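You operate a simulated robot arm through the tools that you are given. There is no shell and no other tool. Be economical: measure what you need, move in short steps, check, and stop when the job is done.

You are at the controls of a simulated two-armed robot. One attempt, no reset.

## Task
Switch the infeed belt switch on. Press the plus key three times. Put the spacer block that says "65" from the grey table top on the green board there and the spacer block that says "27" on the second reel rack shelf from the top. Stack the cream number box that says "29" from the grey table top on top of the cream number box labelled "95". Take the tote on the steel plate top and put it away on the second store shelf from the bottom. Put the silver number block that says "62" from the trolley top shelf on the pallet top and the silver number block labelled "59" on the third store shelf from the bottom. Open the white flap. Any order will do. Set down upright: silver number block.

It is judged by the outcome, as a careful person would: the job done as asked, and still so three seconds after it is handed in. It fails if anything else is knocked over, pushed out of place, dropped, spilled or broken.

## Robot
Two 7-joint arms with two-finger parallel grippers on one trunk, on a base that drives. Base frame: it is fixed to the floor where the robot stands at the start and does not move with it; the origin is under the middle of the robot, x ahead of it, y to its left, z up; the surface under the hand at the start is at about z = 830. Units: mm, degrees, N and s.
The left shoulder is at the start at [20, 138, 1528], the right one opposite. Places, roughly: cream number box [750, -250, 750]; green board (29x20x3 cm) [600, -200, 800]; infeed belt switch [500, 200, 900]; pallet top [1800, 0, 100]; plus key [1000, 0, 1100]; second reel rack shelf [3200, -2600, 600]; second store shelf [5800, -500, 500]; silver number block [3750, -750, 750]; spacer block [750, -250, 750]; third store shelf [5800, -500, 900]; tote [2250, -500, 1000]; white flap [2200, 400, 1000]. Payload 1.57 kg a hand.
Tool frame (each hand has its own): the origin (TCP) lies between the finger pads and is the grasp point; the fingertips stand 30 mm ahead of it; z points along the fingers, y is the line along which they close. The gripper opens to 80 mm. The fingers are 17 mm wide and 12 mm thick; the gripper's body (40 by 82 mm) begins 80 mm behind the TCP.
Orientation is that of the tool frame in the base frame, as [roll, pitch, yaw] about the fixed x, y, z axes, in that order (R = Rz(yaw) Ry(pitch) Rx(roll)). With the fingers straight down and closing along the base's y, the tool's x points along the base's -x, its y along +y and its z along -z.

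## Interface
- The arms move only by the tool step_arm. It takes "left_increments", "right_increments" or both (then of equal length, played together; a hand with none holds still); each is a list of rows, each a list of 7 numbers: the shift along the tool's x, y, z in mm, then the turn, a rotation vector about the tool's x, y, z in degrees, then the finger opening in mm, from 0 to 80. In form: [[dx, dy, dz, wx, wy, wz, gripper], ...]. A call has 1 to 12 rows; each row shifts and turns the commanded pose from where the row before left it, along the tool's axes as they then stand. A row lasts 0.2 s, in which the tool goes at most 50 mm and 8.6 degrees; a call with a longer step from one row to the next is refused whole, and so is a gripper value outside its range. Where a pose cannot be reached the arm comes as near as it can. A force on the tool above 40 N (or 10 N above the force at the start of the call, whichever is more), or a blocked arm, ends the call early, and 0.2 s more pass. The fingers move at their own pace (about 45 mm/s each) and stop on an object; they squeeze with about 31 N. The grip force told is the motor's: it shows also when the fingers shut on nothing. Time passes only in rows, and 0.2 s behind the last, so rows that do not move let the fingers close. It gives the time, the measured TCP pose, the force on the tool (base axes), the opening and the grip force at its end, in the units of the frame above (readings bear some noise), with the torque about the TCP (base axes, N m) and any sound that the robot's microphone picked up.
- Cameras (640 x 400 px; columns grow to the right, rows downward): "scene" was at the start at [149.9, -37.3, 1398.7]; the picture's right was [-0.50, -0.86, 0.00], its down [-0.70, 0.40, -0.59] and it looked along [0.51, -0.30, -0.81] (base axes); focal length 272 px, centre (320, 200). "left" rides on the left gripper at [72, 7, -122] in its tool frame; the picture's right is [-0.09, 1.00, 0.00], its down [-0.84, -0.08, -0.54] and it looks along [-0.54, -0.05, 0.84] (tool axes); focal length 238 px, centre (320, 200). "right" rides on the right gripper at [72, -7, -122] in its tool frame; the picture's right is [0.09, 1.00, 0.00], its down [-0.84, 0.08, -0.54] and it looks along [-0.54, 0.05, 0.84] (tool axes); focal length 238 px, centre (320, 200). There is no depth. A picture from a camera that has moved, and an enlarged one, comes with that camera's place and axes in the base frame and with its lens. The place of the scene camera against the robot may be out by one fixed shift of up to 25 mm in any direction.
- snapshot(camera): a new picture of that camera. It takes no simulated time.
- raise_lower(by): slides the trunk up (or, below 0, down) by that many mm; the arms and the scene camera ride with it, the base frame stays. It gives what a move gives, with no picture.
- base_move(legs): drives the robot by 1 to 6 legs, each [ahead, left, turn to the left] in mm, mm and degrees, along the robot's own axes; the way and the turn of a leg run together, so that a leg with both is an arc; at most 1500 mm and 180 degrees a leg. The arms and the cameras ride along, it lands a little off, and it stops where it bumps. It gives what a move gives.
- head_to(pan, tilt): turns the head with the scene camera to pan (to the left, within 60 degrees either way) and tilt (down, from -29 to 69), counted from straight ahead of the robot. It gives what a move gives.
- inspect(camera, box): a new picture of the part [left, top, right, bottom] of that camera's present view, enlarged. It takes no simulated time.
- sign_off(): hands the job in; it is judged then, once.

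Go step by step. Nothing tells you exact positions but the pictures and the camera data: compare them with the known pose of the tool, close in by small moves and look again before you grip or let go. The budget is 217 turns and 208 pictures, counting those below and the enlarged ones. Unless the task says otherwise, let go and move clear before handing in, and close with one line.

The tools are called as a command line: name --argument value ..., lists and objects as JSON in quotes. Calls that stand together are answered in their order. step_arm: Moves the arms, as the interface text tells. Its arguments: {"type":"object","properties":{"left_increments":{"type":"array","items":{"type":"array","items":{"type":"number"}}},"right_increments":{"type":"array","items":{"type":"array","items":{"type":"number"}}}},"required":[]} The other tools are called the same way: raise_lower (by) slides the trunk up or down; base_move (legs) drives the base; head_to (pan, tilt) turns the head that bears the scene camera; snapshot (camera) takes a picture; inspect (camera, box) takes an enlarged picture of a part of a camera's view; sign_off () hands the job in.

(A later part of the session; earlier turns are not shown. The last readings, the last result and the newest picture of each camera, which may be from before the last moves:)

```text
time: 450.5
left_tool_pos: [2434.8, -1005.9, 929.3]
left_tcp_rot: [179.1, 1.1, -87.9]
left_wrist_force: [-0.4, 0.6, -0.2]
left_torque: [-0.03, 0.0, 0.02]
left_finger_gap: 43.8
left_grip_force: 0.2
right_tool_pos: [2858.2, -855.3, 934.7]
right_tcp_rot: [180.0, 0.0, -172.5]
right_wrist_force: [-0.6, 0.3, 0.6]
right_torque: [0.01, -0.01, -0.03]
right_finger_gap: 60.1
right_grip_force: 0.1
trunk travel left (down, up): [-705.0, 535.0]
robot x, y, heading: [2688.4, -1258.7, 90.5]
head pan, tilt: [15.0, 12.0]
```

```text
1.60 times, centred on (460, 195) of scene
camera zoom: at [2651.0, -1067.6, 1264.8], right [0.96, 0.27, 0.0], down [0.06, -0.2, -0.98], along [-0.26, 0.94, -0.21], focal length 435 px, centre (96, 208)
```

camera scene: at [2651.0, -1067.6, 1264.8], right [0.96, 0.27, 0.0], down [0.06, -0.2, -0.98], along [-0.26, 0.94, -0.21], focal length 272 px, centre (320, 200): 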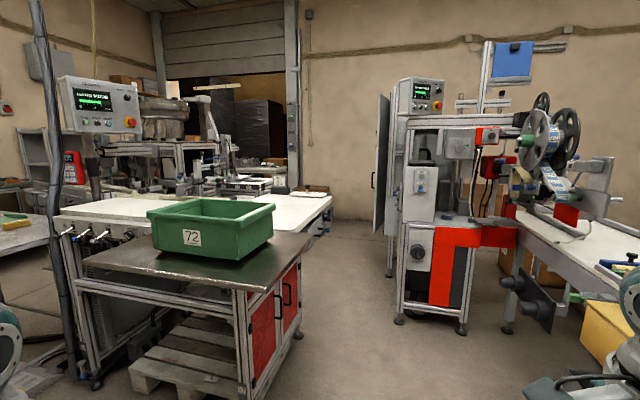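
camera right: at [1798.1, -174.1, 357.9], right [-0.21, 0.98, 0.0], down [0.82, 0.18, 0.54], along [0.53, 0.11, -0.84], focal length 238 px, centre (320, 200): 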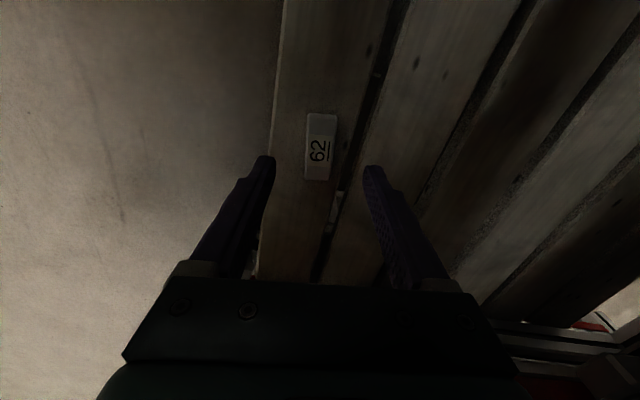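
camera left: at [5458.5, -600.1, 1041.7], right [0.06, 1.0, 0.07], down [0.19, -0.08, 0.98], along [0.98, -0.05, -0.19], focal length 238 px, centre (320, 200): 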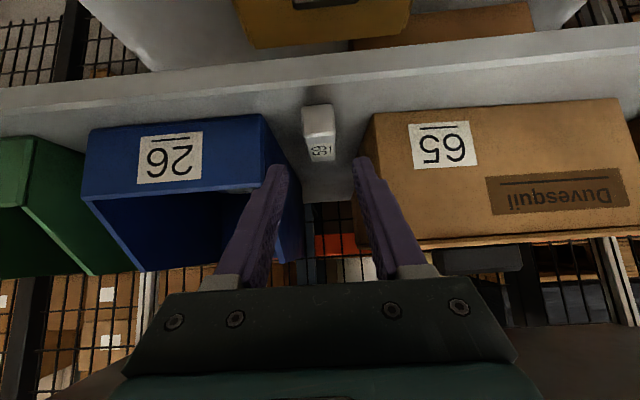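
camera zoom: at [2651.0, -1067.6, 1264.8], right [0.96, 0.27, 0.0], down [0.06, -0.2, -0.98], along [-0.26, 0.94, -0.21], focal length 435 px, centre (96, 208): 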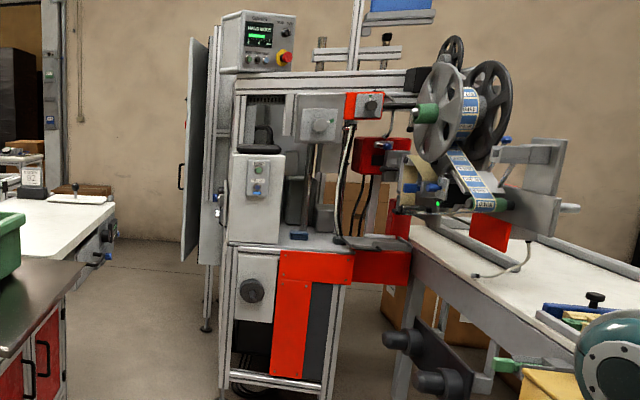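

The white flap (plate with a black knob) lies at the far right end of the white bench, near (2200,400). I'll neutralise the right wrist and drive closer to look.

step_arm --right_increments '[[0, 0, 0, 0, 0, -8.3, 60], [0, 0, 0, 0, 0, -8.3, 60], [0, 0, 0, 0, 0, -8.3, 60], [0, 0, 0, 0, 0, -8.3, 60], [0, 0, 0, 0, 0, -8.3, 60], [0, 0, 0, 0, 0, -8.3, 60], [0, 0, 0, 0, 0, -8.3, 60], [0, 0, 0, 0, 0, -8.3, 60], [0, 0, 0, 0, 0, -8.3, 60], [0, 0, 0, 0, 0, -8.3, 60]]'

raise_lower --by 150

base_move --legs '[[850, 0, 0], [0, 0, 35]]'

head_to --pan 0 --tilt 25

snapshot --camera "scene"

```text
time: 452.7
left_tool_pos: [2434.9, -1005.1, 928.2]
left_tcp_rot: [179.2, 1.0, -87.9]
left_wrist_force: [0.4, -0.5, 0.6]
left_torque: [0.0, 0.02, 0.01]
left_finger_gap: 43.9
left_grip_force: 0.1
right_tool_pos: [2858.7, -854.3, 934.4]
right_tcp_rot: [179.9, -0.2, -89.3]
right_wrist_force: [0.4, 0.0, -0.2]
right_torque: [-0.02, 0.02, -0.02]
right_finger_gap: 60.0
right_grip_force: 0.0
trunk travel left (down, up): [-705.0, 535.0]
robot x, y, heading: [2688.6, -1254.1, 90.8]
head pan, tilt: [15.0, 12.0]
```

```text
time: 454.5
left_tool_pos: [2434.4, -1005.2, 1078.3]
left_tcp_rot: [179.2, 1.0, -87.8]
left_wrist_force: [-1.2, -0.4, 0.2]
left_torque: [0.0, -0.01, -0.02]
left_finger_gap: 44.2
left_grip_force: 0.0
right_tool_pos: [2857.7, -855.2, 1085.6]
right_tcp_rot: [-179.9, 0.0, -89.5]
right_wrist_force: [-0.4, 0.0, 0.2]
right_torque: [0.03, -0.03, 0.01]
right_finger_gap: 60.0
right_grip_force: 0.1
trunk travel left (down, up): [-855.0, 385.0]
robot x, y, heading: [2691.1, -1259.1, 90.5]
head pan, tilt: [15.0, 12.0]
```

```text
time: 460.7
left_tool_pos: [2329.4, -344.2, 1078.9]
left_tcp_rot: [179.1, 1.0, -52.7]
left_wrist_force: [-0.8, 0.5, 1.0]
left_torque: [-0.02, 0.02, -0.03]
left_finger_gap: 44.0
left_grip_force: 0.0
right_tool_pos: [2589.6, 23.9, 1085.3]
right_tcp_rot: [-180.0, 0.0, -54.4]
right_wrist_force: [0.9, 0.3, -0.3]
right_torque: [0.0, -0.02, 0.03]
right_finger_gap: 59.9
right_grip_force: 0.1
trunk travel left (down, up): [-855.0, 385.0]
robot x, y, heading: [2684.4, -399.1, 125.8]
head pan, tilt: [15.0, 12.0]
```

```text
time: 461.5
left_tool_pos: [2328.7, -344.0, 1078.7]
left_tcp_rot: [179.1, 1.0, -52.8]
left_wrist_force: [-0.3, 0.0, 0.2]
left_torque: [0.0, 0.04, -0.01]
left_finger_gap: 44.0
left_grip_force: 0.1
right_tool_pos: [2589.3, 23.5, 1084.6]
right_tcp_rot: [180.0, -0.1, -54.4]
right_wrist_force: [0.1, 0.2, -0.1]
right_torque: [-0.04, 0.02, -0.03]
right_finger_gap: 59.9
right_grip_force: 0.1
trunk travel left (down, up): [-855.0, 385.0]
robot x, y, heading: [2682.9, -404.2, 125.8]
head pan, tilt: [0.0, 25.0]
```

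```text
33 pictures are left
camera scene: at [2558.1, -246.8, 1393.7], right [0.81, 0.58, 0.0], down [0.25, -0.34, -0.91], along [-0.53, 0.74, -0.42], focal length 272 px, centre (320, 200)
```

scene: 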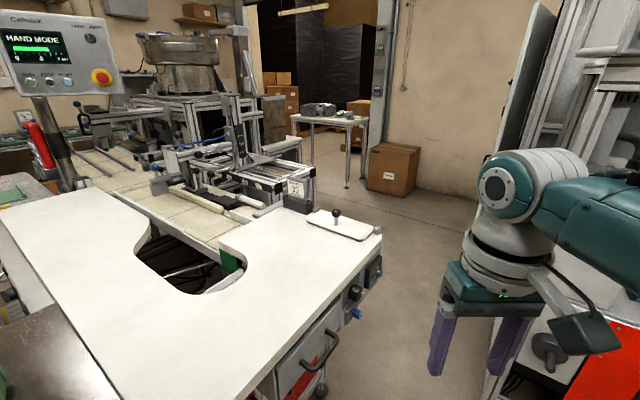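

inspect --camera "scene" --box '[280, 190, 400, 265]'

```text
5.33 times, centred on (340, 228) of scene
camera zoom: at [2558.1, -246.8, 1393.7], right [0.81, 0.58, 0.0], down [0.25, -0.34, -0.91], along [-0.53, 0.74, -0.42], focal length 1450 px, centre (213, 53)
```

zoom: 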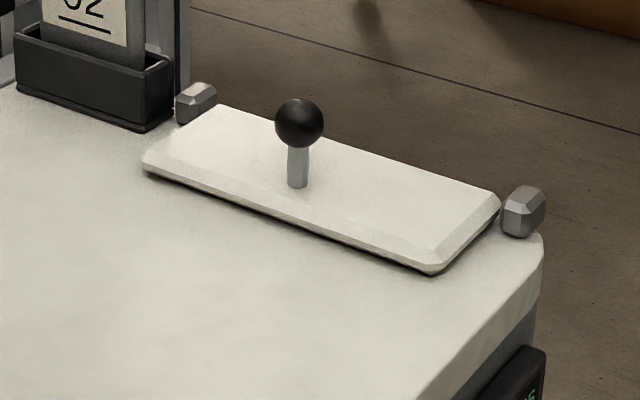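

The flap hinges at its far edge (y≈425); knob ball at about (2190,360,1004). I'll face +y beside the bench end and use the left hand.

base_move --legs '[[0, 0, -35.6], [0, 50, 0], [440, 0, 0], [0, 105, 0]]'

step_arm --left_increments '[[0, 20, -10, 0, -1, 2, 60], [0, 20, -10, 0, 0, 0, 60], [0, 20, -10, 0, 0, 0, 60], [0, 20, 0, 0, 0, 0, 60]]'

snapshot --camera "left"

```text
time: 467.1
left_tool_pos: [2276.1, 287.1, 1077.9]
left_tcp_rot: [179.1, 1.0, -88.4]
left_wrist_force: [-0.4, 0.1, -0.5]
left_torque: [0.01, 0.04, 0.02]
left_finger_gap: 44.1
left_grip_force: 0.1
right_tool_pos: [2700.6, 433.0, 1085.7]
right_tcp_rot: [180.0, 0.0, -90.2]
right_wrist_force: [0.0, 0.1, -0.8]
right_torque: [0.0, -0.01, -0.02]
right_finger_gap: 60.3
right_grip_force: 0.1
trunk travel left (down, up): [-855.0, 385.0]
robot x, y, heading: [2528.6, 36.2, 89.7]
head pan, tilt: [0.0, 25.0]
```

```text
time: 468.1
left_tool_pos: [2197.0, 286.2, 1109.9]
left_tcp_rot: [179.1, 2.1, -90.5]
left_wrist_force: [-0.1, 0.6, 0.1]
left_torque: [-0.01, -0.01, -0.03]
left_finger_gap: 60.0
left_grip_force: 0.2
right_tool_pos: [2701.6, 433.5, 1085.4]
right_tcp_rot: [179.9, 0.0, -90.0]
right_wrist_force: [0.5, 0.5, 0.3]
right_torque: [0.02, -0.01, 0.01]
right_finger_gap: 60.2
right_grip_force: 0.0
trunk travel left (down, up): [-855.0, 385.0]
robot x, y, heading: [2528.9, 33.6, 89.8]
head pan, tilt: [0.0, 25.0]
```

```text
31 pictures are left
camera left: at [2191.4, 210.6, 1230.5], right [-0.99, 0.1, 0.02], down [0.09, 0.82, 0.57], along [0.04, 0.57, -0.82], focal length 238 px, centre (320, 200)
```

left: 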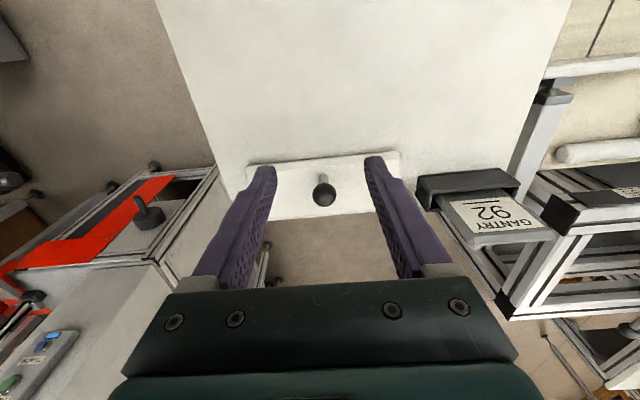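

Ball knob at (2198,363,~1004). Moving over it, descending and gripping it (fingers close along the hinge direction).

step_arm --left_increments '[[-38, 0, 0, 0, 2, 0, 60], [-39, 0, 0, 0, 0, 0, 60], [0, 0, 40, 0, 0, 0, 60], [0, 0, 40, 0, 0, 0, 60], [0, 0, 22, 0, 0, 0, 60]]'

snapshot --camera "left"

```text
time: 469.3
left_tool_pos: [2195.8, 362.7, 1008.6]
left_tcp_rot: [179.1, 0.0, -90.5]
left_wrist_force: [0.2, -0.7, -1.0]
left_torque: [0.03, -0.02, 0.0]
left_finger_gap: 59.7
left_grip_force: 0.1
right_tool_pos: [2701.8, 434.2, 1085.5]
right_tcp_rot: [-179.9, 0.0, -90.1]
right_wrist_force: [-0.2, -0.4, 0.2]
right_torque: [-0.01, 0.0, -0.01]
right_finger_gap: 60.4
right_grip_force: 0.1
trunk travel left (down, up): [-855.0, 385.0]
robot x, y, heading: [2530.0, 33.9, 90.0]
head pan, tilt: [0.0, 25.0]
```

```text
30 pictures are left
camera left: at [2190.1, 291.8, 1131.5], right [-0.99, 0.1, 0.02], down [0.09, 0.84, 0.54], along [0.04, 0.54, -0.84], focal length 238 px, centre (320, 200)
```

left: 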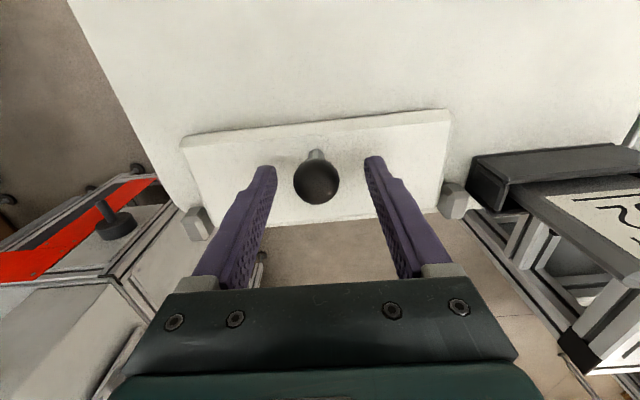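

Well centred, but the shoulder is too high for the swing; raising the hand and lowering the trunk by the same amount.

step_arm --left_increments '[[0, 0, -45, 0, 0, 0, 60], [0, 0, -45, 0, 0, 0, 60], [0, 0, -45, 0, 0, 0, 60], [0, 0, -45, 0, 0, 0, 60]]'

raise_lower --by -183

```text
time: 470.3
left_tool_pos: [2199.6, 362.9, 1186.2]
left_tcp_rot: [179.0, -0.3, -90.4]
left_wrist_force: [0.0, -0.2, 0.3]
left_torque: [0.02, 0.03, 0.02]
left_finger_gap: 59.9
left_grip_force: 0.1
right_tool_pos: [2701.3, 435.2, 1085.0]
right_tcp_rot: [179.9, 0.0, -90.1]
right_wrist_force: [0.9, 0.1, -0.6]
right_torque: [-0.01, 0.01, -0.01]
right_finger_gap: 60.1
right_grip_force: 0.0
trunk travel left (down, up): [-855.0, 385.0]
robot x, y, heading: [2528.2, 35.2, 90.0]
head pan, tilt: [0.0, 25.0]
```

```text
time: 472.3
left_tool_pos: [2197.0, 363.7, 1004.8]
left_tcp_rot: [179.0, -0.1, -90.4]
left_wrist_force: [0.6, 0.4, 0.1]
left_torque: [0.02, 0.01, 0.02]
left_finger_gap: 60.0
left_grip_force: 0.0
right_tool_pos: [2701.0, 433.5, 903.0]
right_tcp_rot: [-180.0, -0.1, -90.1]
right_wrist_force: [0.5, -1.3, -0.2]
right_torque: [0.02, 0.04, 0.05]
right_finger_gap: 59.9
right_grip_force: 0.1
trunk travel left (down, up): [-672.0, 568.0]
robot x, y, heading: [2527.0, 32.6, 90.0]
head pan, tilt: [0.0, 25.0]
```

Gripping the ball and lifting along the hinge arc, first half.

step_arm --left_increments '[[0, 0, 0, 0, 0, 0, 15], [0, 0, 0, 0, 0, 0, 15], [0, 0, 0, 0, 0, 0, 15], [-7, 0, -8, 0, 0, 0, 15], [-8, 0, -7, 0, 0, 0, 15], [-9, 0, -5, 0, 0, 0, 15], [-9, 0, -5, 0, 0, 0, 15], [-10, 0, -3, 0, 0, 0, 15], [-11, 0, -2, 0, 0, 0, 15]]'

snapshot --camera "left"

```text
time: 474.3
left_tool_pos: [2199.2, 417.3, 1035.3]
left_tcp_rot: [179.1, 0.0, -90.5]
left_wrist_force: [-0.2, 0.7, -0.4]
left_torque: [-0.02, -0.01, 0.04]
left_finger_gap: 15.1
left_grip_force: 0.1
right_tool_pos: [2702.2, 434.4, 901.9]
right_tcp_rot: [180.0, 0.0, -90.1]
right_wrist_force: [-0.1, -0.5, -0.5]
right_torque: [-0.02, 0.0, -0.03]
right_finger_gap: 60.1
right_grip_force: 0.0
trunk travel left (down, up): [-672.0, 568.0]
robot x, y, heading: [2526.6, 34.5, 89.6]
head pan, tilt: [0.0, 25.0]
```

```text
29 pictures are left
camera left: at [2194.5, 346.9, 1157.8], right [-0.99, 0.1, 0.02], down [0.09, 0.84, 0.54], along [0.04, 0.54, -0.84], focal length 238 px, centre (320, 200)
```

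left: 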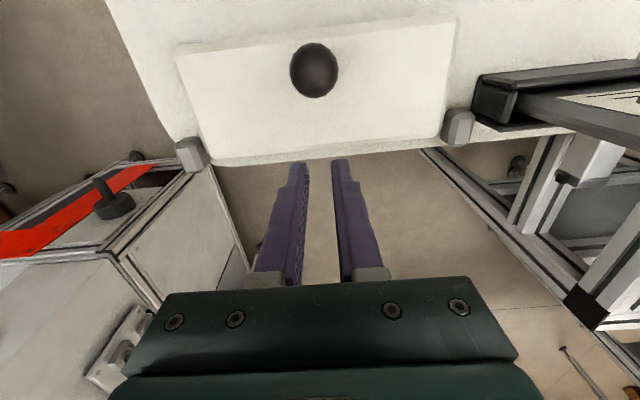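

The fingers missed: the ball is actually at (2197,356,1013). Going back over it and regripping at its centre.

step_arm --left_increments '[[0, 0, -20, 0, 0, 0, 60], [0, 0, -10, 0, 0, 0, 60], [31, 0, 0, 0, 0, 0, 60], [30, 0, 0, 0, 0, 0, 60], [0, 0, 26, 0, 0, 0, 60], [0, 0, 26, 0, 0, 0, 60], [0, 0, 0, 0, 0, 0, 15], [0, 0, 0, 0, 0, 0, 15], [0, 0, 0, 0, 0, 0, 15], [0, 0, 0, 0, 0, 0, 15]]'

```text
time: 476.5
left_tool_pos: [2196.4, 356.9, 1012.1]
left_tcp_rot: [178.9, -0.1, -90.4]
left_wrist_force: [-8.2, 3.8, -8.8]
left_torque: [-0.18, 0.1, 0.08]
left_finger_gap: 27.2
left_grip_force: 32.3
right_tool_pos: [2701.2, 433.7, 901.8]
right_tcp_rot: [179.8, -0.1, -90.1]
right_wrist_force: [-0.7, 0.5, -0.2]
right_torque: [0.01, -0.02, 0.01]
right_finger_gap: 59.8
right_grip_force: 0.1
trunk travel left (down, up): [-672.0, 568.0]
robot x, y, heading: [2532.3, 35.9, 89.9]
head pan, tilt: [0.0, 25.0]
```

Gripped (27 mm ball). Following the arc.

step_arm --left_increments '[[-8, 0, -8, 0, 0, 0, 15], [-9, 0, -7, 0, 0, 0, 15], [-10, 0, -6, 0, 0, 0, 15], [-11, 0, -5, 0, 0, 0, 15], [-11, 0, -3, 0, 0, 0, 15], [-11, 0, -2, 0, 0, 0, 15]]'

snapshot --camera "left"

```text
time: 477.9
left_tool_pos: [2203.6, 421.1, 1044.1]
left_tcp_rot: [179.4, 0.4, -90.6]
left_wrist_force: [-0.2, 1.0, 0.5]
left_torque: [0.01, 0.04, 0.0]
left_finger_gap: 3.8
left_grip_force: 0.2
right_tool_pos: [2702.9, 434.9, 902.8]
right_tcp_rot: [179.9, 0.0, -90.1]
right_wrist_force: [0.0, -0.4, -0.1]
right_torque: [-0.05, 0.01, -0.04]
right_finger_gap: 60.7
right_grip_force: 0.0
trunk travel left (down, up): [-672.0, 568.0]
robot x, y, heading: [2524.0, 35.3, 89.8]
head pan, tilt: [0.0, 25.0]
```

```text
28 pictures are left
camera left: at [2196.4, 347.8, 1167.4], right [-0.99, 0.1, 0.01], down [0.09, 0.83, 0.55], along [0.05, 0.55, -0.84], focal length 238 px, centre (320, 200)
```

left: 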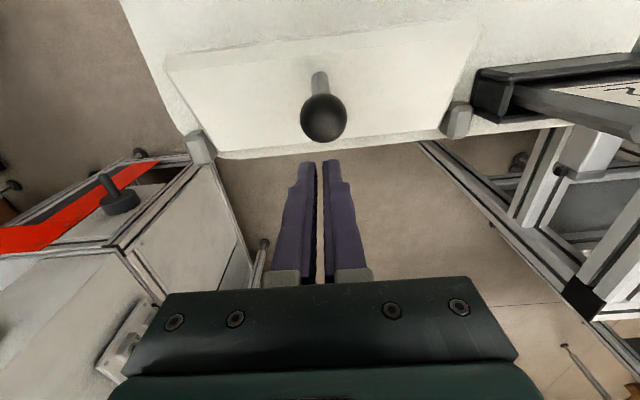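

The ball slipped out again, but the flap stays raised ~20°. I'll now push the ball toward +y with closed fingers from its near side.

step_arm --left_increments '[[0, 0, -40, 0, 0, 0, 0], [38, 0, 0, 0, 0, 0, 0], [38, 0, 0, 0, 0, 0, 0], [0, 0, 25, 0, 0, 0, 0], [0, 0, 20, 0, 0, 0, 0], [-10, 0, 0, 0, 0, 0, 0], [-10, 0, -2, 0, 0, 0, 0], [-10, 0, -2, 0, 0, 0, 0], [-10, 0, -2, 0, 0, 0, 0], [-10, 0, -2, 0, 0, 0, 0], [-10, 0, 0, 0, 0, 0, 0]]'

snapshot --camera "left"

```text
time: 479.2
left_tool_pos: [2198.5, 339.0, 1044.3]
left_tcp_rot: [179.1, 0.0, -90.5]
left_wrist_force: [-0.6, -4.9, 9.8]
left_torque: [-0.08, 0.03, 0.0]
left_finger_gap: 0.0
left_grip_force: 20.9
right_tool_pos: [2701.4, 434.2, 902.8]
right_tcp_rot: [179.9, -0.1, -90.1]
right_wrist_force: [0.4, 0.3, 0.2]
right_torque: [0.01, -0.01, -0.01]
right_finger_gap: 60.1
right_grip_force: 0.1
trunk travel left (down, up): [-672.0, 568.0]
robot x, y, heading: [2530.0, 34.7, 90.0]
head pan, tilt: [0.0, 25.0]
stopped in row 6 (left hand): the force on the tool passed its limit at 69 N (the readings are from after the stop); the commanded pose is now the measured one
```

```text
27 pictures are left
camera left: at [2192.6, 267.8, 1167.8], right [-0.99, 0.1, 0.01], down [0.09, 0.84, 0.54], along [0.04, 0.54, -0.84], focal length 238 px, centre (320, 200)
```

left: 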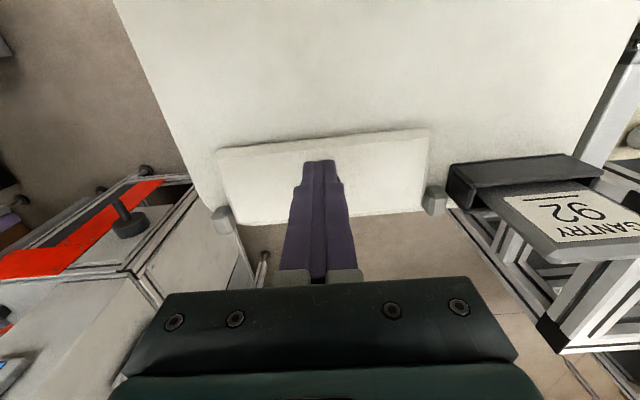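

The tip pressed on the raised plate. Lifting off to see where the ball is now.

step_arm --left_increments '[[0, 0, -40, 0, 0, 0, 60], [0, 0, -20, 0, 0, 0, 60]]'

snapshot --camera "left"

```text
time: 479.8
left_tool_pos: [2200.5, 340.3, 1105.1]
left_tcp_rot: [179.4, 0.1, -90.5]
left_wrist_force: [0.2, -1.4, 0.4]
left_torque: [0.03, 0.0, 0.02]
left_finger_gap: 49.8
left_grip_force: 0.1
right_tool_pos: [2702.4, 434.5, 901.8]
right_tcp_rot: [-180.0, 0.1, -90.1]
right_wrist_force: [-0.1, -0.3, 0.1]
right_torque: [-0.01, 0.0, 0.01]
right_finger_gap: 60.1
right_grip_force: 0.0
trunk travel left (down, up): [-672.0, 568.0]
robot x, y, heading: [2531.0, 34.2, 89.9]
head pan, tilt: [0.0, 25.0]
```

```text
26 pictures are left
camera left: at [2194.1, 268.0, 1228.3], right [-0.99, 0.1, 0.01], down [0.09, 0.84, 0.54], along [0.04, 0.54, -0.84], focal length 238 px, centre (320, 200)
```

left: 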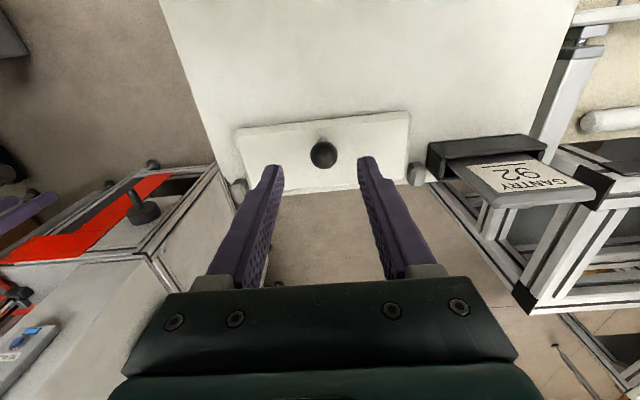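

The flap is closed again. Regripping the ball and lifting in a shorter arc, then checking that it holds.

step_arm --left_increments '[[-15, 0, 12, 0, 0, 0, 60], [0, 0, 40, 0, 0, 0, 60], [0, 0, 38, 0, 0, 0, 60], [0, 0, 0, 0, 0, 0, 10], [0, 0, 0, 0, 0, 0, 10], [0, 0, 0, 0, 0, 0, 10], [0, 0, 0, 0, 0, 0, 10], [-6, 0, -8, 0, 0, 0, 10], [-6, 0, -7, 0, 0, 0, 10], [-6, 0, -6, 0, 0, 0, 10], [-6, 0, -5, 0, 0, 0, 10]]'

snapshot --camera "left"

```text
time: 482.2
left_tool_pos: [2195.7, 377.1, 1040.2]
left_tcp_rot: [179.0, -0.2, -90.5]
left_wrist_force: [-17.0, -5.1, -7.1]
left_torque: [-0.62, 0.32, 0.11]
left_finger_gap: 27.5
left_grip_force: 27.2
right_tool_pos: [2699.5, 433.0, 901.8]
right_tcp_rot: [179.9, -0.2, -90.0]
right_wrist_force: [-0.7, 0.4, -0.4]
right_torque: [-0.03, -0.02, 0.0]
right_finger_gap: 60.0
right_grip_force: 0.1
trunk travel left (down, up): [-672.0, 568.0]
robot x, y, heading: [2530.6, 32.6, 89.8]
head pan, tilt: [0.0, 25.0]
```

```text
25 pictures are left
camera left: at [2191.9, 305.7, 1163.7], right [-0.99, 0.1, 0.02], down [0.09, 0.84, 0.54], along [0.04, 0.54, -0.84], focal length 238 px, centre (320, 200)
```

left: 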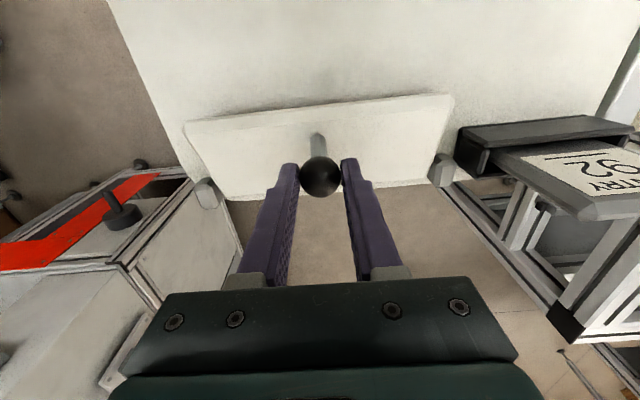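

Holding well with small forces. Continuing the arc in small steps.

step_arm --left_increments '[[-6, 1, -5, 0, 0, 0, 10], [-6.5, 1, -4.5, 0, 0, 0, 10], [-7, 0, -3.5, 0, 0, 0, 10], [-7, 0, -3, 0, 0, 0, 10]]'

```text
time: 483.2
left_tool_pos: [2197.7, 402.5, 1055.6]
left_tcp_rot: [179.1, -0.4, -90.6]
left_wrist_force: [-11.6, -10.3, -12.6]
left_torque: [-1.15, 0.25, 0.05]
left_finger_gap: 27.5
left_grip_force: 37.8
right_tool_pos: [2700.1, 430.9, 901.1]
right_tcp_rot: [179.9, -0.2, -90.0]
right_wrist_force: [-0.2, -0.1, 0.4]
right_torque: [0.04, 0.0, 0.03]
right_finger_gap: 59.9
right_grip_force: 0.1
trunk travel left (down, up): [-672.0, 568.0]
robot x, y, heading: [2526.9, 35.4, 89.8]
head pan, tilt: [0.0, 25.0]
```

Hinge fits at (438,967), radius 95; the flap is ~39° open. Continuing along the refined arc.

step_arm --left_increments '[[-7.5, 1, -3, 0, 0, 0, 10], [-8, 0, -2, 0, 0, 0, 10], [-8.3, 0, -1.3, 0, 0, 0, 10], [-8.4, 0, -0.7, 0, 0, 0, 10], [-8.3, 0, 0.3, 0, 0, 0, 10], [-8.2, 0, 1, 0, 0, 0, 10], [-8, 0, 1.7, 0, 0, 0, 10], [-8, 0, 2.3, 0, 0, 0, 10]]'

snapshot --camera "left"

```text
time: 485.0
left_tool_pos: [2198.6, 469.5, 1059.0]
left_tcp_rot: [179.3, 0.1, -90.6]
left_wrist_force: [-0.7, 0.0, -0.2]
left_torque: [0.01, 0.01, -0.01]
left_finger_gap: 10.0
left_grip_force: 0.0
right_tool_pos: [2701.9, 434.4, 903.1]
right_tcp_rot: [180.0, -0.1, -90.0]
right_wrist_force: [0.0, -0.1, -0.5]
right_torque: [-0.01, 0.03, 0.0]
right_finger_gap: 60.1
right_grip_force: 0.2
trunk travel left (down, up): [-672.0, 568.0]
robot x, y, heading: [2530.0, 35.9, 90.0]
head pan, tilt: [0.0, 25.0]
```

```text
24 pictures are left
camera left: at [2192.5, 398.9, 1181.4], right [-0.99, 0.1, 0.01], down [0.09, 0.83, 0.54], along [0.05, 0.54, -0.84], focal length 238 px, centre (320, 200)
```

left: 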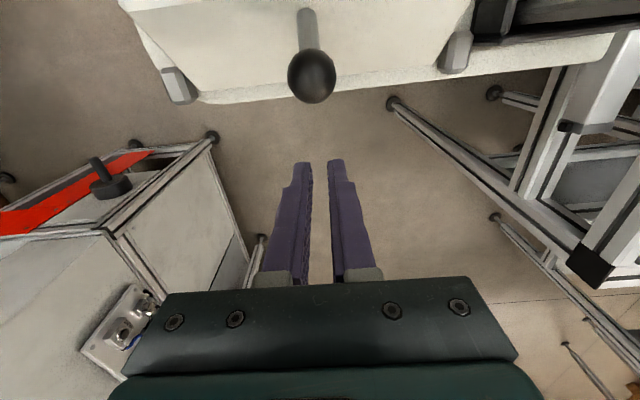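

It slipped but the flap holds at ~45°. Now I'll go behind/below the raised plate and push its underside over with closed fingers.

step_arm --left_increments '[[0, 0, -45, 0, 0, 0, 0], [0, 0, -30, 0, 0, 0, 0], [45, 0, 0, 0, 0, 0, 0], [45, 0, 0, 0, 0, 0, 0], [45, 0, 0, 0, 0, 0, 0], [15, 0, 0, 0, 0, 0, 0], [0, 0, 45, 0, 0, 0, 0], [0, 0, 48, 0, 0, 0, 0]]'

snapshot --camera "left"

```text
time: 486.8
left_tool_pos: [2197.4, 320.5, 1040.2]
left_tcp_rot: [179.3, 0.1, -90.6]
left_wrist_force: [-0.9, -0.6, -0.4]
left_torque: [0.01, 0.01, -0.02]
left_finger_gap: 0.0
left_grip_force: 21.4
right_tool_pos: [2702.3, 434.2, 902.0]
right_tcp_rot: [179.9, -0.1, -90.1]
right_wrist_force: [-0.1, 0.0, 0.3]
right_torque: [-0.02, -0.03, -0.01]
right_finger_gap: 59.8
right_grip_force: 0.2
trunk travel left (down, up): [-672.0, 568.0]
robot x, y, heading: [2531.8, 32.1, 89.8]
head pan, tilt: [0.0, 25.0]
```

```text
23 pictures are left
camera left: at [2191.1, 248.9, 1163.3], right [-0.99, 0.1, 0.01], down [0.09, 0.83, 0.54], along [0.04, 0.54, -0.84], focal length 238 px, centre (320, 200)
```

left: 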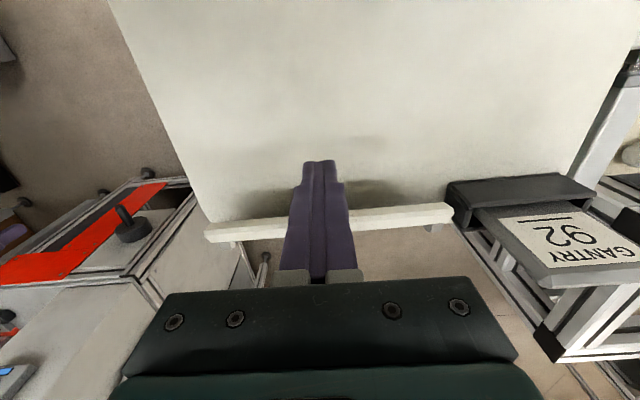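

step_arm --left_increments '[[-15, 0, 0, 0, 0, 0, 0], [-15, 0, 0, 0, 0, 0, 0], [-12, 0, 0, 0, 0, 0, 0], [-12, 0, 0, 0, 0, 0, 0], [-10, 0, 0, 0, 0, 0, 0], [-10, 0, 0, 0, 0, 0, 0], [-10, 0, 0, 0, 0, 0, 0], [-10, 0, 0, 0, 0, 0, 0], [-10, 0, 0, 0, 0, 0, 0], [-10, 0, 0, 0, 0, 0, 0], [-8, 0, 0, 0, 0, 0, 0], [-8, 0, 0, 0, 0, 0, 0]]'

snapshot --camera "left"

```text
time: 488.5
left_tool_pos: [2195.9, 397.8, 1037.0]
left_tcp_rot: [179.3, -2.0, -90.5]
left_wrist_force: [3.2, -21.9, 7.4]
left_torque: [0.09, 0.11, -0.03]
left_finger_gap: 0.2
left_grip_force: 21.5
right_tool_pos: [2701.1, 430.4, 901.0]
right_tcp_rot: [-180.0, -0.3, -90.0]
right_wrist_force: [0.1, -0.6, -0.4]
right_torque: [0.06, -0.01, 0.01]
right_finger_gap: 59.9
right_grip_force: 0.1
trunk travel left (down, up): [-672.0, 568.0]
robot x, y, heading: [2528.4, 32.5, 89.7]
head pan, tilt: [0.0, 25.0]
stopped in row 8 (left hand): the force on the tool passed its limit at 65 N (the readings are from after the stop); the commanded pose is now the measured one
```

```text
22 pictures are left
camera left: at [2190.4, 331.2, 1161.9], right [-0.99, 0.1, 0.01], down [0.09, 0.85, 0.51], along [0.04, 0.51, -0.86], focal length 238 px, centre (320, 200)
```

left: 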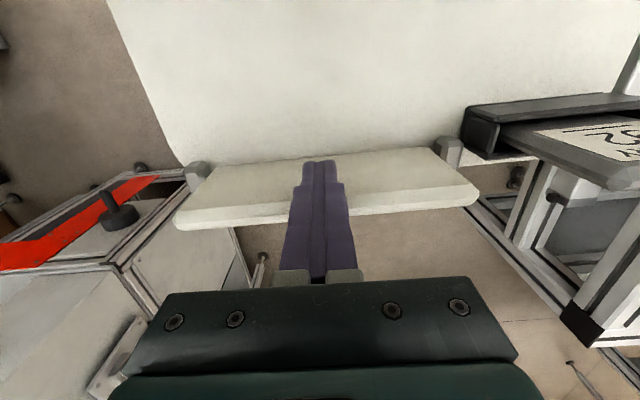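

The flap now stands just past vertical and hit its stop. Backing away to confirm it stays.

step_arm --left_increments '[[20, 0, 0, 0, 0, 0, 0], [40, 0, 0, 0, 2, 0, 0], [30, 0, -20, 0, 0, 0, 0], [0, 0, -40, 0, 0, 0, 0], [0, 0, 0, 0, 0, 0, 0], [0, 0, 0, 0, 0, 0, 0]]'

snapshot --camera "left"

```text
time: 489.9
left_tool_pos: [2196.9, 317.0, 1102.4]
left_tcp_rot: [179.3, -3.3, -90.4]
left_wrist_force: [-0.4, -0.2, -0.4]
left_torque: [0.03, 0.02, -0.01]
left_finger_gap: 0.0
left_grip_force: 21.3
right_tool_pos: [2701.3, 434.1, 902.1]
right_tcp_rot: [-179.9, 0.0, -90.0]
right_wrist_force: [0.2, 0.2, 0.0]
right_torque: [0.04, -0.01, 0.0]
right_finger_gap: 60.0
right_grip_force: 0.0
trunk travel left (down, up): [-672.0, 568.0]
robot x, y, heading: [2530.7, 33.0, 90.2]
head pan, tilt: [0.0, 25.0]
```

```text
21 pictures are left
camera left: at [2191.2, 252.4, 1228.2], right [-0.99, 0.1, 0.01], down [0.09, 0.87, 0.49], along [0.04, 0.49, -0.87], focal length 238 px, centre (320, 200)
```

left: 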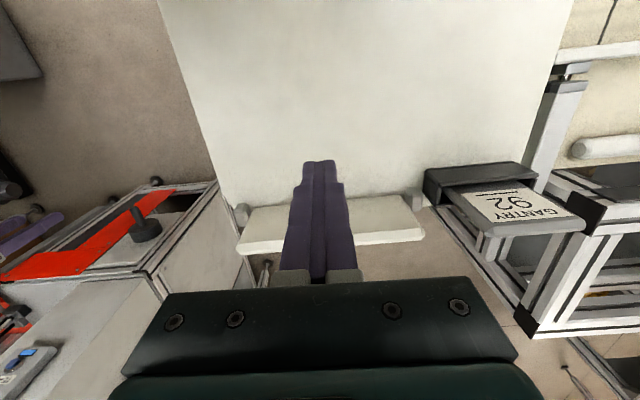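

The flap stays open. Last: the tote. Raising, driving round to face it, and pitching both hands 45°.

raise_lower --by 250

base_move --legs '[[0, -100, 0], [-880, 0, 0], [0, 470, 0]]'

step_arm --left_increments '[[0, -25, 0, 0, -4.5, 0, 60], [0, -25, 0, 0, -7.5, 0, 60], [0, -25, 10, 0, -7.5, 0, 60], [0, -25, 30, 0, -7.5, 0, 60], [0, -20, 30, 0, -7.5, 0, 60], [0, -20, 30, 0, -7.5, 0, 60]]' --right_increments '[[0, 0, 0, 0, -7.5, 0, 60], [0, 0, 0, 0, -7.5, 0, 60], [0, 0, 0, 0, -7.5, 0, 60], [0, 0, 0, 0, -7.5, 0, 60], [0, 0, 0, 0, -7.5, 0, 60], [0, 0, 0, 0, -7.5, 0, 60]]'

head_to --pan 0 --tilt 40

snapshot --camera "scene"

```text
time: 492.5
left_tool_pos: [2197.1, 316.8, 1352.0]
left_tcp_rot: [179.3, -3.2, -90.5]
left_wrist_force: [-0.6, -0.6, 0.1]
left_torque: [0.0, 0.01, -0.03]
left_finger_gap: 0.0
left_grip_force: 21.9
right_tool_pos: [2700.8, 434.3, 1151.3]
right_tcp_rot: [-180.0, 0.0, -89.9]
right_wrist_force: [0.3, 0.3, 0.3]
right_torque: [0.03, 0.0, -0.03]
right_finger_gap: 60.0
right_grip_force: 0.0
trunk travel left (down, up): [-922.0, 318.0]
robot x, y, heading: [2529.2, 32.6, 90.1]
head pan, tilt: [0.0, 25.0]
```

```text
time: 500.3
left_tool_pos: [1828.0, -570.3, 1351.7]
left_tcp_rot: [179.3, -3.3, -90.1]
left_wrist_force: [0.1, -0.4, -0.3]
left_torque: [-0.01, 0.0, 0.0]
left_finger_gap: 0.0
left_grip_force: 21.1
right_tool_pos: [2331.3, -449.2, 1152.3]
right_tcp_rot: [179.9, 0.0, -89.6]
right_wrist_force: [-0.4, -0.2, -0.9]
right_torque: [0.02, -0.01, -0.02]
right_finger_gap: 59.9
right_grip_force: 0.1
trunk travel left (down, up): [-922.0, 318.0]
robot x, y, heading: [2163.9, -851.1, 90.3]
head pan, tilt: [0.0, 25.0]
```

```text
time: 501.7
left_tool_pos: [1967.6, -533.6, 1257.9]
left_tcp_rot: [179.2, 38.7, -90.7]
left_wrist_force: [0.2, 1.1, 0.0]
left_torque: [-0.03, 0.01, -0.01]
left_finger_gap: 59.9
left_grip_force: 0.0
right_tool_pos: [2330.4, -449.2, 1152.7]
right_tcp_rot: [-180.0, 45.1, -89.6]
right_wrist_force: [0.9, 0.4, 0.9]
right_torque: [0.0, 0.01, -0.04]
right_finger_gap: 60.1
right_grip_force: 0.2
trunk travel left (down, up): [-922.0, 318.0]
robot x, y, heading: [2163.3, -849.9, 90.3]
head pan, tilt: [0.0, 25.0]
```

```text
time: 502.5
left_tool_pos: [1967.1, -531.2, 1258.5]
left_tcp_rot: [179.0, 38.7, -90.7]
left_wrist_force: [-0.1, 0.8, -0.3]
left_torque: [-0.01, -0.03, 0.03]
left_finger_gap: 60.1
left_grip_force: 0.1
right_tool_pos: [2330.9, -449.1, 1152.3]
right_tcp_rot: [-180.0, 44.9, -89.6]
right_wrist_force: [0.3, 0.8, 0.9]
right_torque: [-0.05, 0.0, 0.0]
right_finger_gap: 60.0
right_grip_force: 0.0
trunk travel left (down, up): [-922.0, 318.0]
robot x, y, heading: [2161.4, -850.2, 90.5]
head pan, tilt: [0.0, 40.0]
```

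```text
20 pictures are left
camera scene: at [2147.2, -667.0, 1437.4], right [1.0, 0.01, 0.0], down [0.0, -0.64, -0.77], along [-0.01, 0.77, -0.64], focal length 272 px, centre (320, 200)
```

scene: 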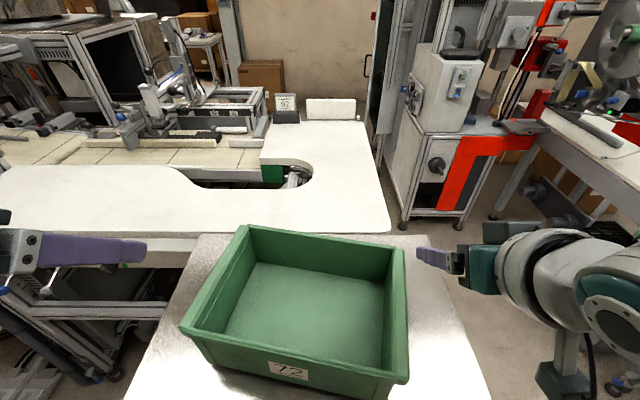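

Tote rim found: centre ≈(2123,-434), turned about -12°, size ≈290×190, and the flap is visibly standing open. Aligning the robot (heading 78°) and hovering both hands over the side walls.

base_move --legs '[[0, 0, -12.4], [-80, 124, 0]]'

step_arm --left_increments '[[-3.8, -8.3, 34, 0, -6.3, 0, 50], [-3.8, -8.3, 34, 0, 0, 0, 50], [-3.8, -8.3, 34, 0, 0, 0, 50], [-3.8, -8.3, 34, 0, 0, 0, 50], [-3.8, -8.3, 34, 0, 0, 0, 50], [-3.8, -8.3, 34, 0, 0, 0, 50]]' --right_increments '[[-6.7, 4, 11.8, 0, 0, 0, 50], [-6.7, 4, 11.8, 0, 0, 0, 50], [-6.7, 4, 11.8, 0, 0, 0, 50], [-6.7, 4, 11.8, 0, 0, 0, 50], [-6.7, 4, 11.8, 0, 0, 0, 50], [-6.7, 4, 11.8, 0, 0, 0, 50]]'

snapshot --camera "scene"

snapshot --camera "left"

snapshot --camera "right"

```text
time: 504.6
left_tool_pos: [1902.2, -549.4, 1258.1]
left_tcp_rot: [179.1, 38.7, -103.1]
left_wrist_force: [0.0, 0.4, 0.3]
left_torque: [0.01, 0.02, 0.0]
left_finger_gap: 60.0
left_grip_force: 0.0
right_tool_pos: [2275.0, -545.7, 1151.3]
right_tcp_rot: [179.9, 45.0, -101.9]
right_wrist_force: [-0.1, 0.8, -0.1]
right_torque: [-0.02, 0.02, 0.0]
right_finger_gap: 60.1
right_grip_force: 0.2
trunk travel left (down, up): [-922.0, 318.0]
robot x, y, heading: [2022.9, -901.8, 78.1]
head pan, tilt: [0.0, 40.0]
```

```text
time: 506.0
left_tool_pos: [1983.6, -407.0, 1126.4]
left_tcp_rot: [178.8, 45.2, -103.4]
left_wrist_force: [1.1, -0.2, 0.8]
left_torque: [0.02, 0.0, -0.01]
left_finger_gap: 49.9
left_grip_force: 0.1
right_tool_pos: [2268.7, -465.5, 1131.0]
right_tcp_rot: [-179.9, 45.0, -102.0]
right_wrist_force: [-0.3, -0.5, -0.2]
right_torque: [0.0, -0.04, -0.01]
right_finger_gap: 50.1
right_grip_force: 0.1
trunk travel left (down, up): [-922.0, 318.0]
robot x, y, heading: [2027.0, -903.5, 77.9]
head pan, tilt: [0.0, 40.0]
```

```text
19 pictures are left
camera scene: at [2049.2, -723.1, 1437.3], right [0.98, -0.21, 0.0], down [-0.13, -0.63, -0.77], along [0.16, 0.75, -0.64], focal length 272 px, centre (320, 200)
```

scene: 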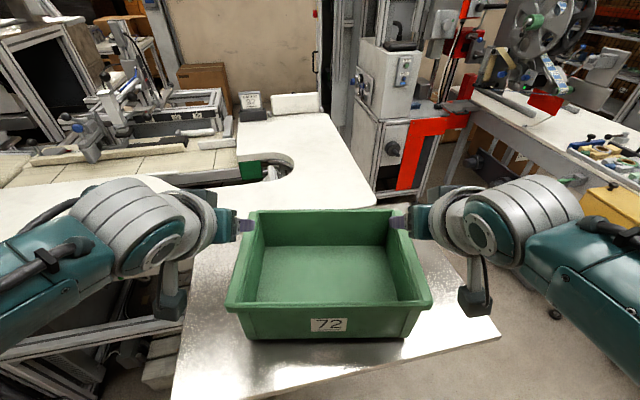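

```text
18 pictures are left
camera left: at [1947.6, -538.4, 1162.9], right [-0.96, 0.28, 0.08], down [0.13, 0.18, 0.97], along [0.26, 0.94, -0.21], focal length 238 px, centre (320, 200)
```

left: 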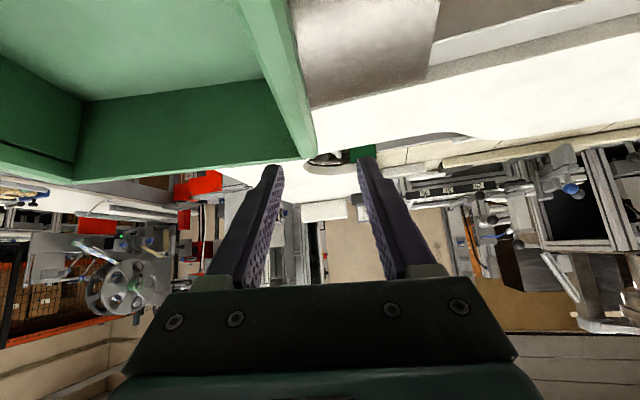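

```text
17 pictures are left
camera right: at [2246.0, -599.3, 1166.3], right [-0.99, 0.14, -0.07], down [-0.03, 0.22, 0.97], along [0.15, 0.97, -0.21], focal length 238 px, centre (320, 200)
```

right: 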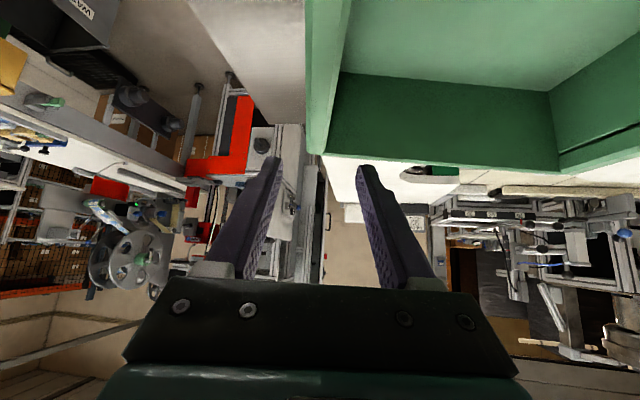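

Well aligned; left hand needs ~10 mm to the right. Descending both hands over the rims.

step_arm --left_increments '[[0, -10, 0, 0, 0, 0, 50], [18, 0, 18, 0, 0, 0, 50], [18, 0, 18, 0, 0, 0, 50], [16, 0, 16, 0, 0, 0, 50]]' --right_increments '[[0, 2, 0, 0, 0, 0, 50], [18, 0, 18, 0, 0, 0, 50], [18, 0, 18, 0, 0, 0, 50], [18, 0, 18, 0, 0, 0, 50]]'

snapshot --camera "scene"

```text
time: 507.0
left_tool_pos: [1991.7, -412.8, 1057.2]
left_tcp_rot: [179.4, 45.0, -103.2]
left_wrist_force: [-0.3, 0.7, -0.4]
left_torque: [0.0, -0.01, 0.0]
left_finger_gap: 49.8
left_grip_force: 0.0
left hand out of reach, approached as far as the arm can: row 4
right_tool_pos: [2266.8, -467.1, 1059.0]
right_tcp_rot: [179.9, 45.1, -102.1]
right_wrist_force: [-0.1, -0.2, 0.3]
right_torque: [0.01, -0.01, -0.03]
right_finger_gap: 49.7
right_grip_force: 0.1
right hand out of reach, approached as far as the arm can: row 4
trunk travel left (down, up): [-922.0, 318.0]
robot x, y, heading: [2023.1, -902.5, 77.9]
head pan, tilt: [0.0, 40.0]
```

```text
16 pictures are left
camera scene: at [2049.2, -723.2, 1437.3], right [0.98, -0.21, 0.0], down [-0.13, -0.63, -0.77], along [0.16, 0.75, -0.64], focal length 272 px, centre (320, 200)
```

scene: 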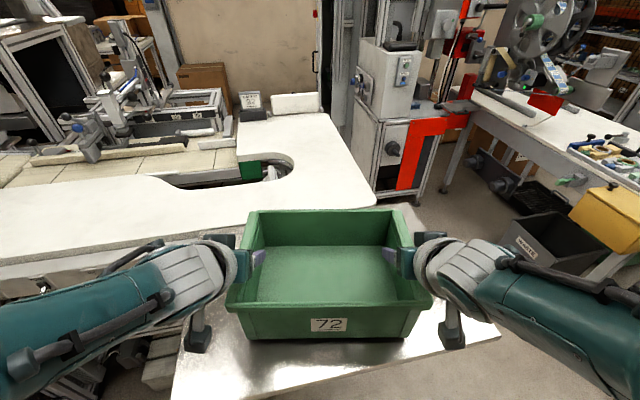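

Fingers straddle both side walls. Lowering 10 mm by the trunk and gripping.

raise_lower --by -10

step_arm --left_increments '[[0, 0, 0, 0, 0, 0, 2], [0, 0, 0, 0, 0, 0, 2], [0, 0, 0, 0, 0, 0, 2], [0, 0, 0, 0, 0, 0, 2]]' --right_increments '[[0, 0, 0, 0, 0, 0, 2], [0, 0, 0, 0, 0, 0, 2], [0, 0, 0, 0, 0, 0, 2], [0, 0, 0, 0, 0, 0, 2]]'

raise_lower --by 50

snapshot --camera "scene"

```text
time: 507.6
left_tool_pos: [1991.7, -412.8, 1047.2]
left_tcp_rot: [179.0, 45.0, -103.1]
left_wrist_force: [0.1, 0.5, 0.1]
left_torque: [-0.02, -0.01, -0.01]
left_finger_gap: 50.2
left_grip_force: 0.0
right_tool_pos: [2267.8, -468.2, 1049.2]
right_tcp_rot: [-179.8, 45.1, -101.9]
right_wrist_force: [-1.7, -0.2, 0.3]
right_torque: [-0.01, 0.02, 0.03]
right_finger_gap: 50.0
right_grip_force: 0.0
trunk travel left (down, up): [-912.0, 328.0]
robot x, y, heading: [2024.6, -905.5, 78.0]
head pan, tilt: [0.0, 40.0]
```

```text
time: 508.6
left_tool_pos: [1992.3, -412.3, 1048.3]
left_tcp_rot: [179.2, 45.1, -103.1]
left_wrist_force: [8.0, 2.8, 0.2]
left_torque: [-0.06, -0.01, 0.55]
left_finger_gap: 20.1
left_grip_force: 31.1
right_tool_pos: [2267.3, -468.3, 1047.9]
right_tcp_rot: [-179.8, 45.1, -101.9]
right_wrist_force: [-7.1, -2.4, 4.6]
right_torque: [0.17, 0.5, 0.74]
right_finger_gap: 19.8
right_grip_force: 31.0
trunk travel left (down, up): [-912.0, 328.0]
robot x, y, heading: [2023.9, -904.1, 78.2]
head pan, tilt: [0.0, 40.0]
```

```text
time: 509.5
left_tool_pos: [1992.5, -413.3, 1097.9]
left_tcp_rot: [179.2, 45.0, -103.1]
left_wrist_force: [12.3, 3.4, -3.9]
left_torque: [-0.45, -0.06, 0.78]
left_finger_gap: 20.0
left_grip_force: 31.4
right_tool_pos: [2266.0, -466.8, 1096.9]
right_tcp_rot: [-179.9, 44.9, -101.9]
right_wrist_force: [-12.7, -3.2, 0.2]
right_torque: [0.5, 0.62, 0.79]
right_finger_gap: 20.2
right_grip_force: 30.7
trunk travel left (down, up): [-962.0, 278.0]
robot x, y, heading: [2023.9, -901.1, 78.0]
head pan, tilt: [0.0, 40.0]
```

```text
15 pictures are left
camera scene: at [2049.2, -723.3, 1477.3], right [0.98, -0.21, 0.0], down [-0.13, -0.63, -0.77], along [0.16, 0.75, -0.64], focal length 272 px, centre (320, 200)
```

scene: 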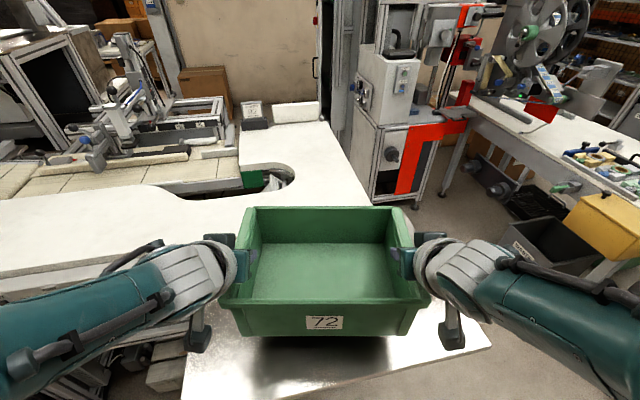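

The tote is lifted level. Backing off and driving to the store rack.

base_move --legs '[[-450, 0, 0], [0, 0, -78], [1500, 0, 0], [1200, 0, 0], [0, 1060, 0]]'

raise_lower --by -390

head_to --pan 0 --tilt 22

snapshot --camera "scene"

```text
time: 533.4
left_tool_pos: [5098.7, -111.6, 1097.6]
left_tcp_rot: [179.2, 45.0, 179.8]
left_wrist_force: [5.6, -16.1, -2.5]
left_torque: [-0.2, -0.09, 0.62]
left_finger_gap: 20.2
left_grip_force: 30.5
right_tool_pos: [5106.4, -392.5, 1097.7]
right_tcp_rot: [-179.9, 45.0, -178.9]
right_wrist_force: [-5.6, 16.0, -2.3]
right_torque: [0.45, 0.13, 0.75]
right_finger_gap: 19.7
right_grip_force: 30.6
trunk travel left (down, up): [-962.0, 278.0]
robot x, y, heading: [4627.1, -255.4, 0.9]
head pan, tilt: [0.0, 40.0]
```

```text
time: 537.2
left_tool_pos: [5097.9, -110.9, 706.9]
left_tcp_rot: [179.1, 45.1, 179.8]
left_wrist_force: [4.9, 0.1, -2.7]
left_torque: [-0.22, -0.19, 0.64]
left_finger_gap: 20.2
left_grip_force: 30.6
right_tool_pos: [5106.3, -393.0, 708.8]
right_tcp_rot: [-179.9, 45.1, -178.9]
right_wrist_force: [-3.9, 0.4, -1.1]
right_torque: [0.41, 0.21, 0.62]
right_finger_gap: 19.8
right_grip_force: 31.0
trunk travel left (down, up): [-572.0, 668.0]
robot x, y, heading: [4629.2, -255.9, 1.3]
head pan, tilt: [0.0, 40.0]
```

```text
time: 538.0
left_tool_pos: [5097.2, -112.6, 706.9]
left_tcp_rot: [179.1, 45.0, 179.9]
left_wrist_force: [4.4, -0.6, -3.4]
left_torque: [-0.23, -0.19, 0.58]
left_finger_gap: 19.9
left_grip_force: 30.8
right_tool_pos: [5104.4, -392.3, 709.0]
right_tcp_rot: [-179.9, 45.0, -178.9]
right_wrist_force: [-3.6, 0.0, -1.0]
right_torque: [0.44, 0.17, 0.63]
right_finger_gap: 19.6
right_grip_force: 30.6
trunk travel left (down, up): [-572.0, 668.0]
robot x, y, heading: [4624.5, -252.8, 1.0]
head pan, tilt: [0.0, 22.0]
```

```text
14 pictures are left
camera scene: at [4805.1, -251.3, 1115.3], right [0.02, -1.0, 0.0], down [-0.38, -0.01, -0.93], along [0.93, 0.02, -0.38], focal length 272 px, centre (320, 200)
```

scene: 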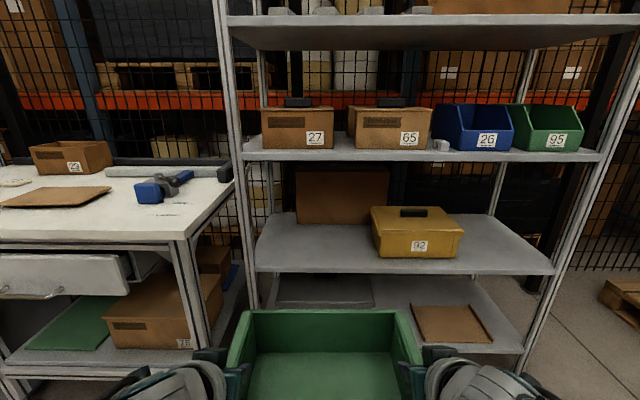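

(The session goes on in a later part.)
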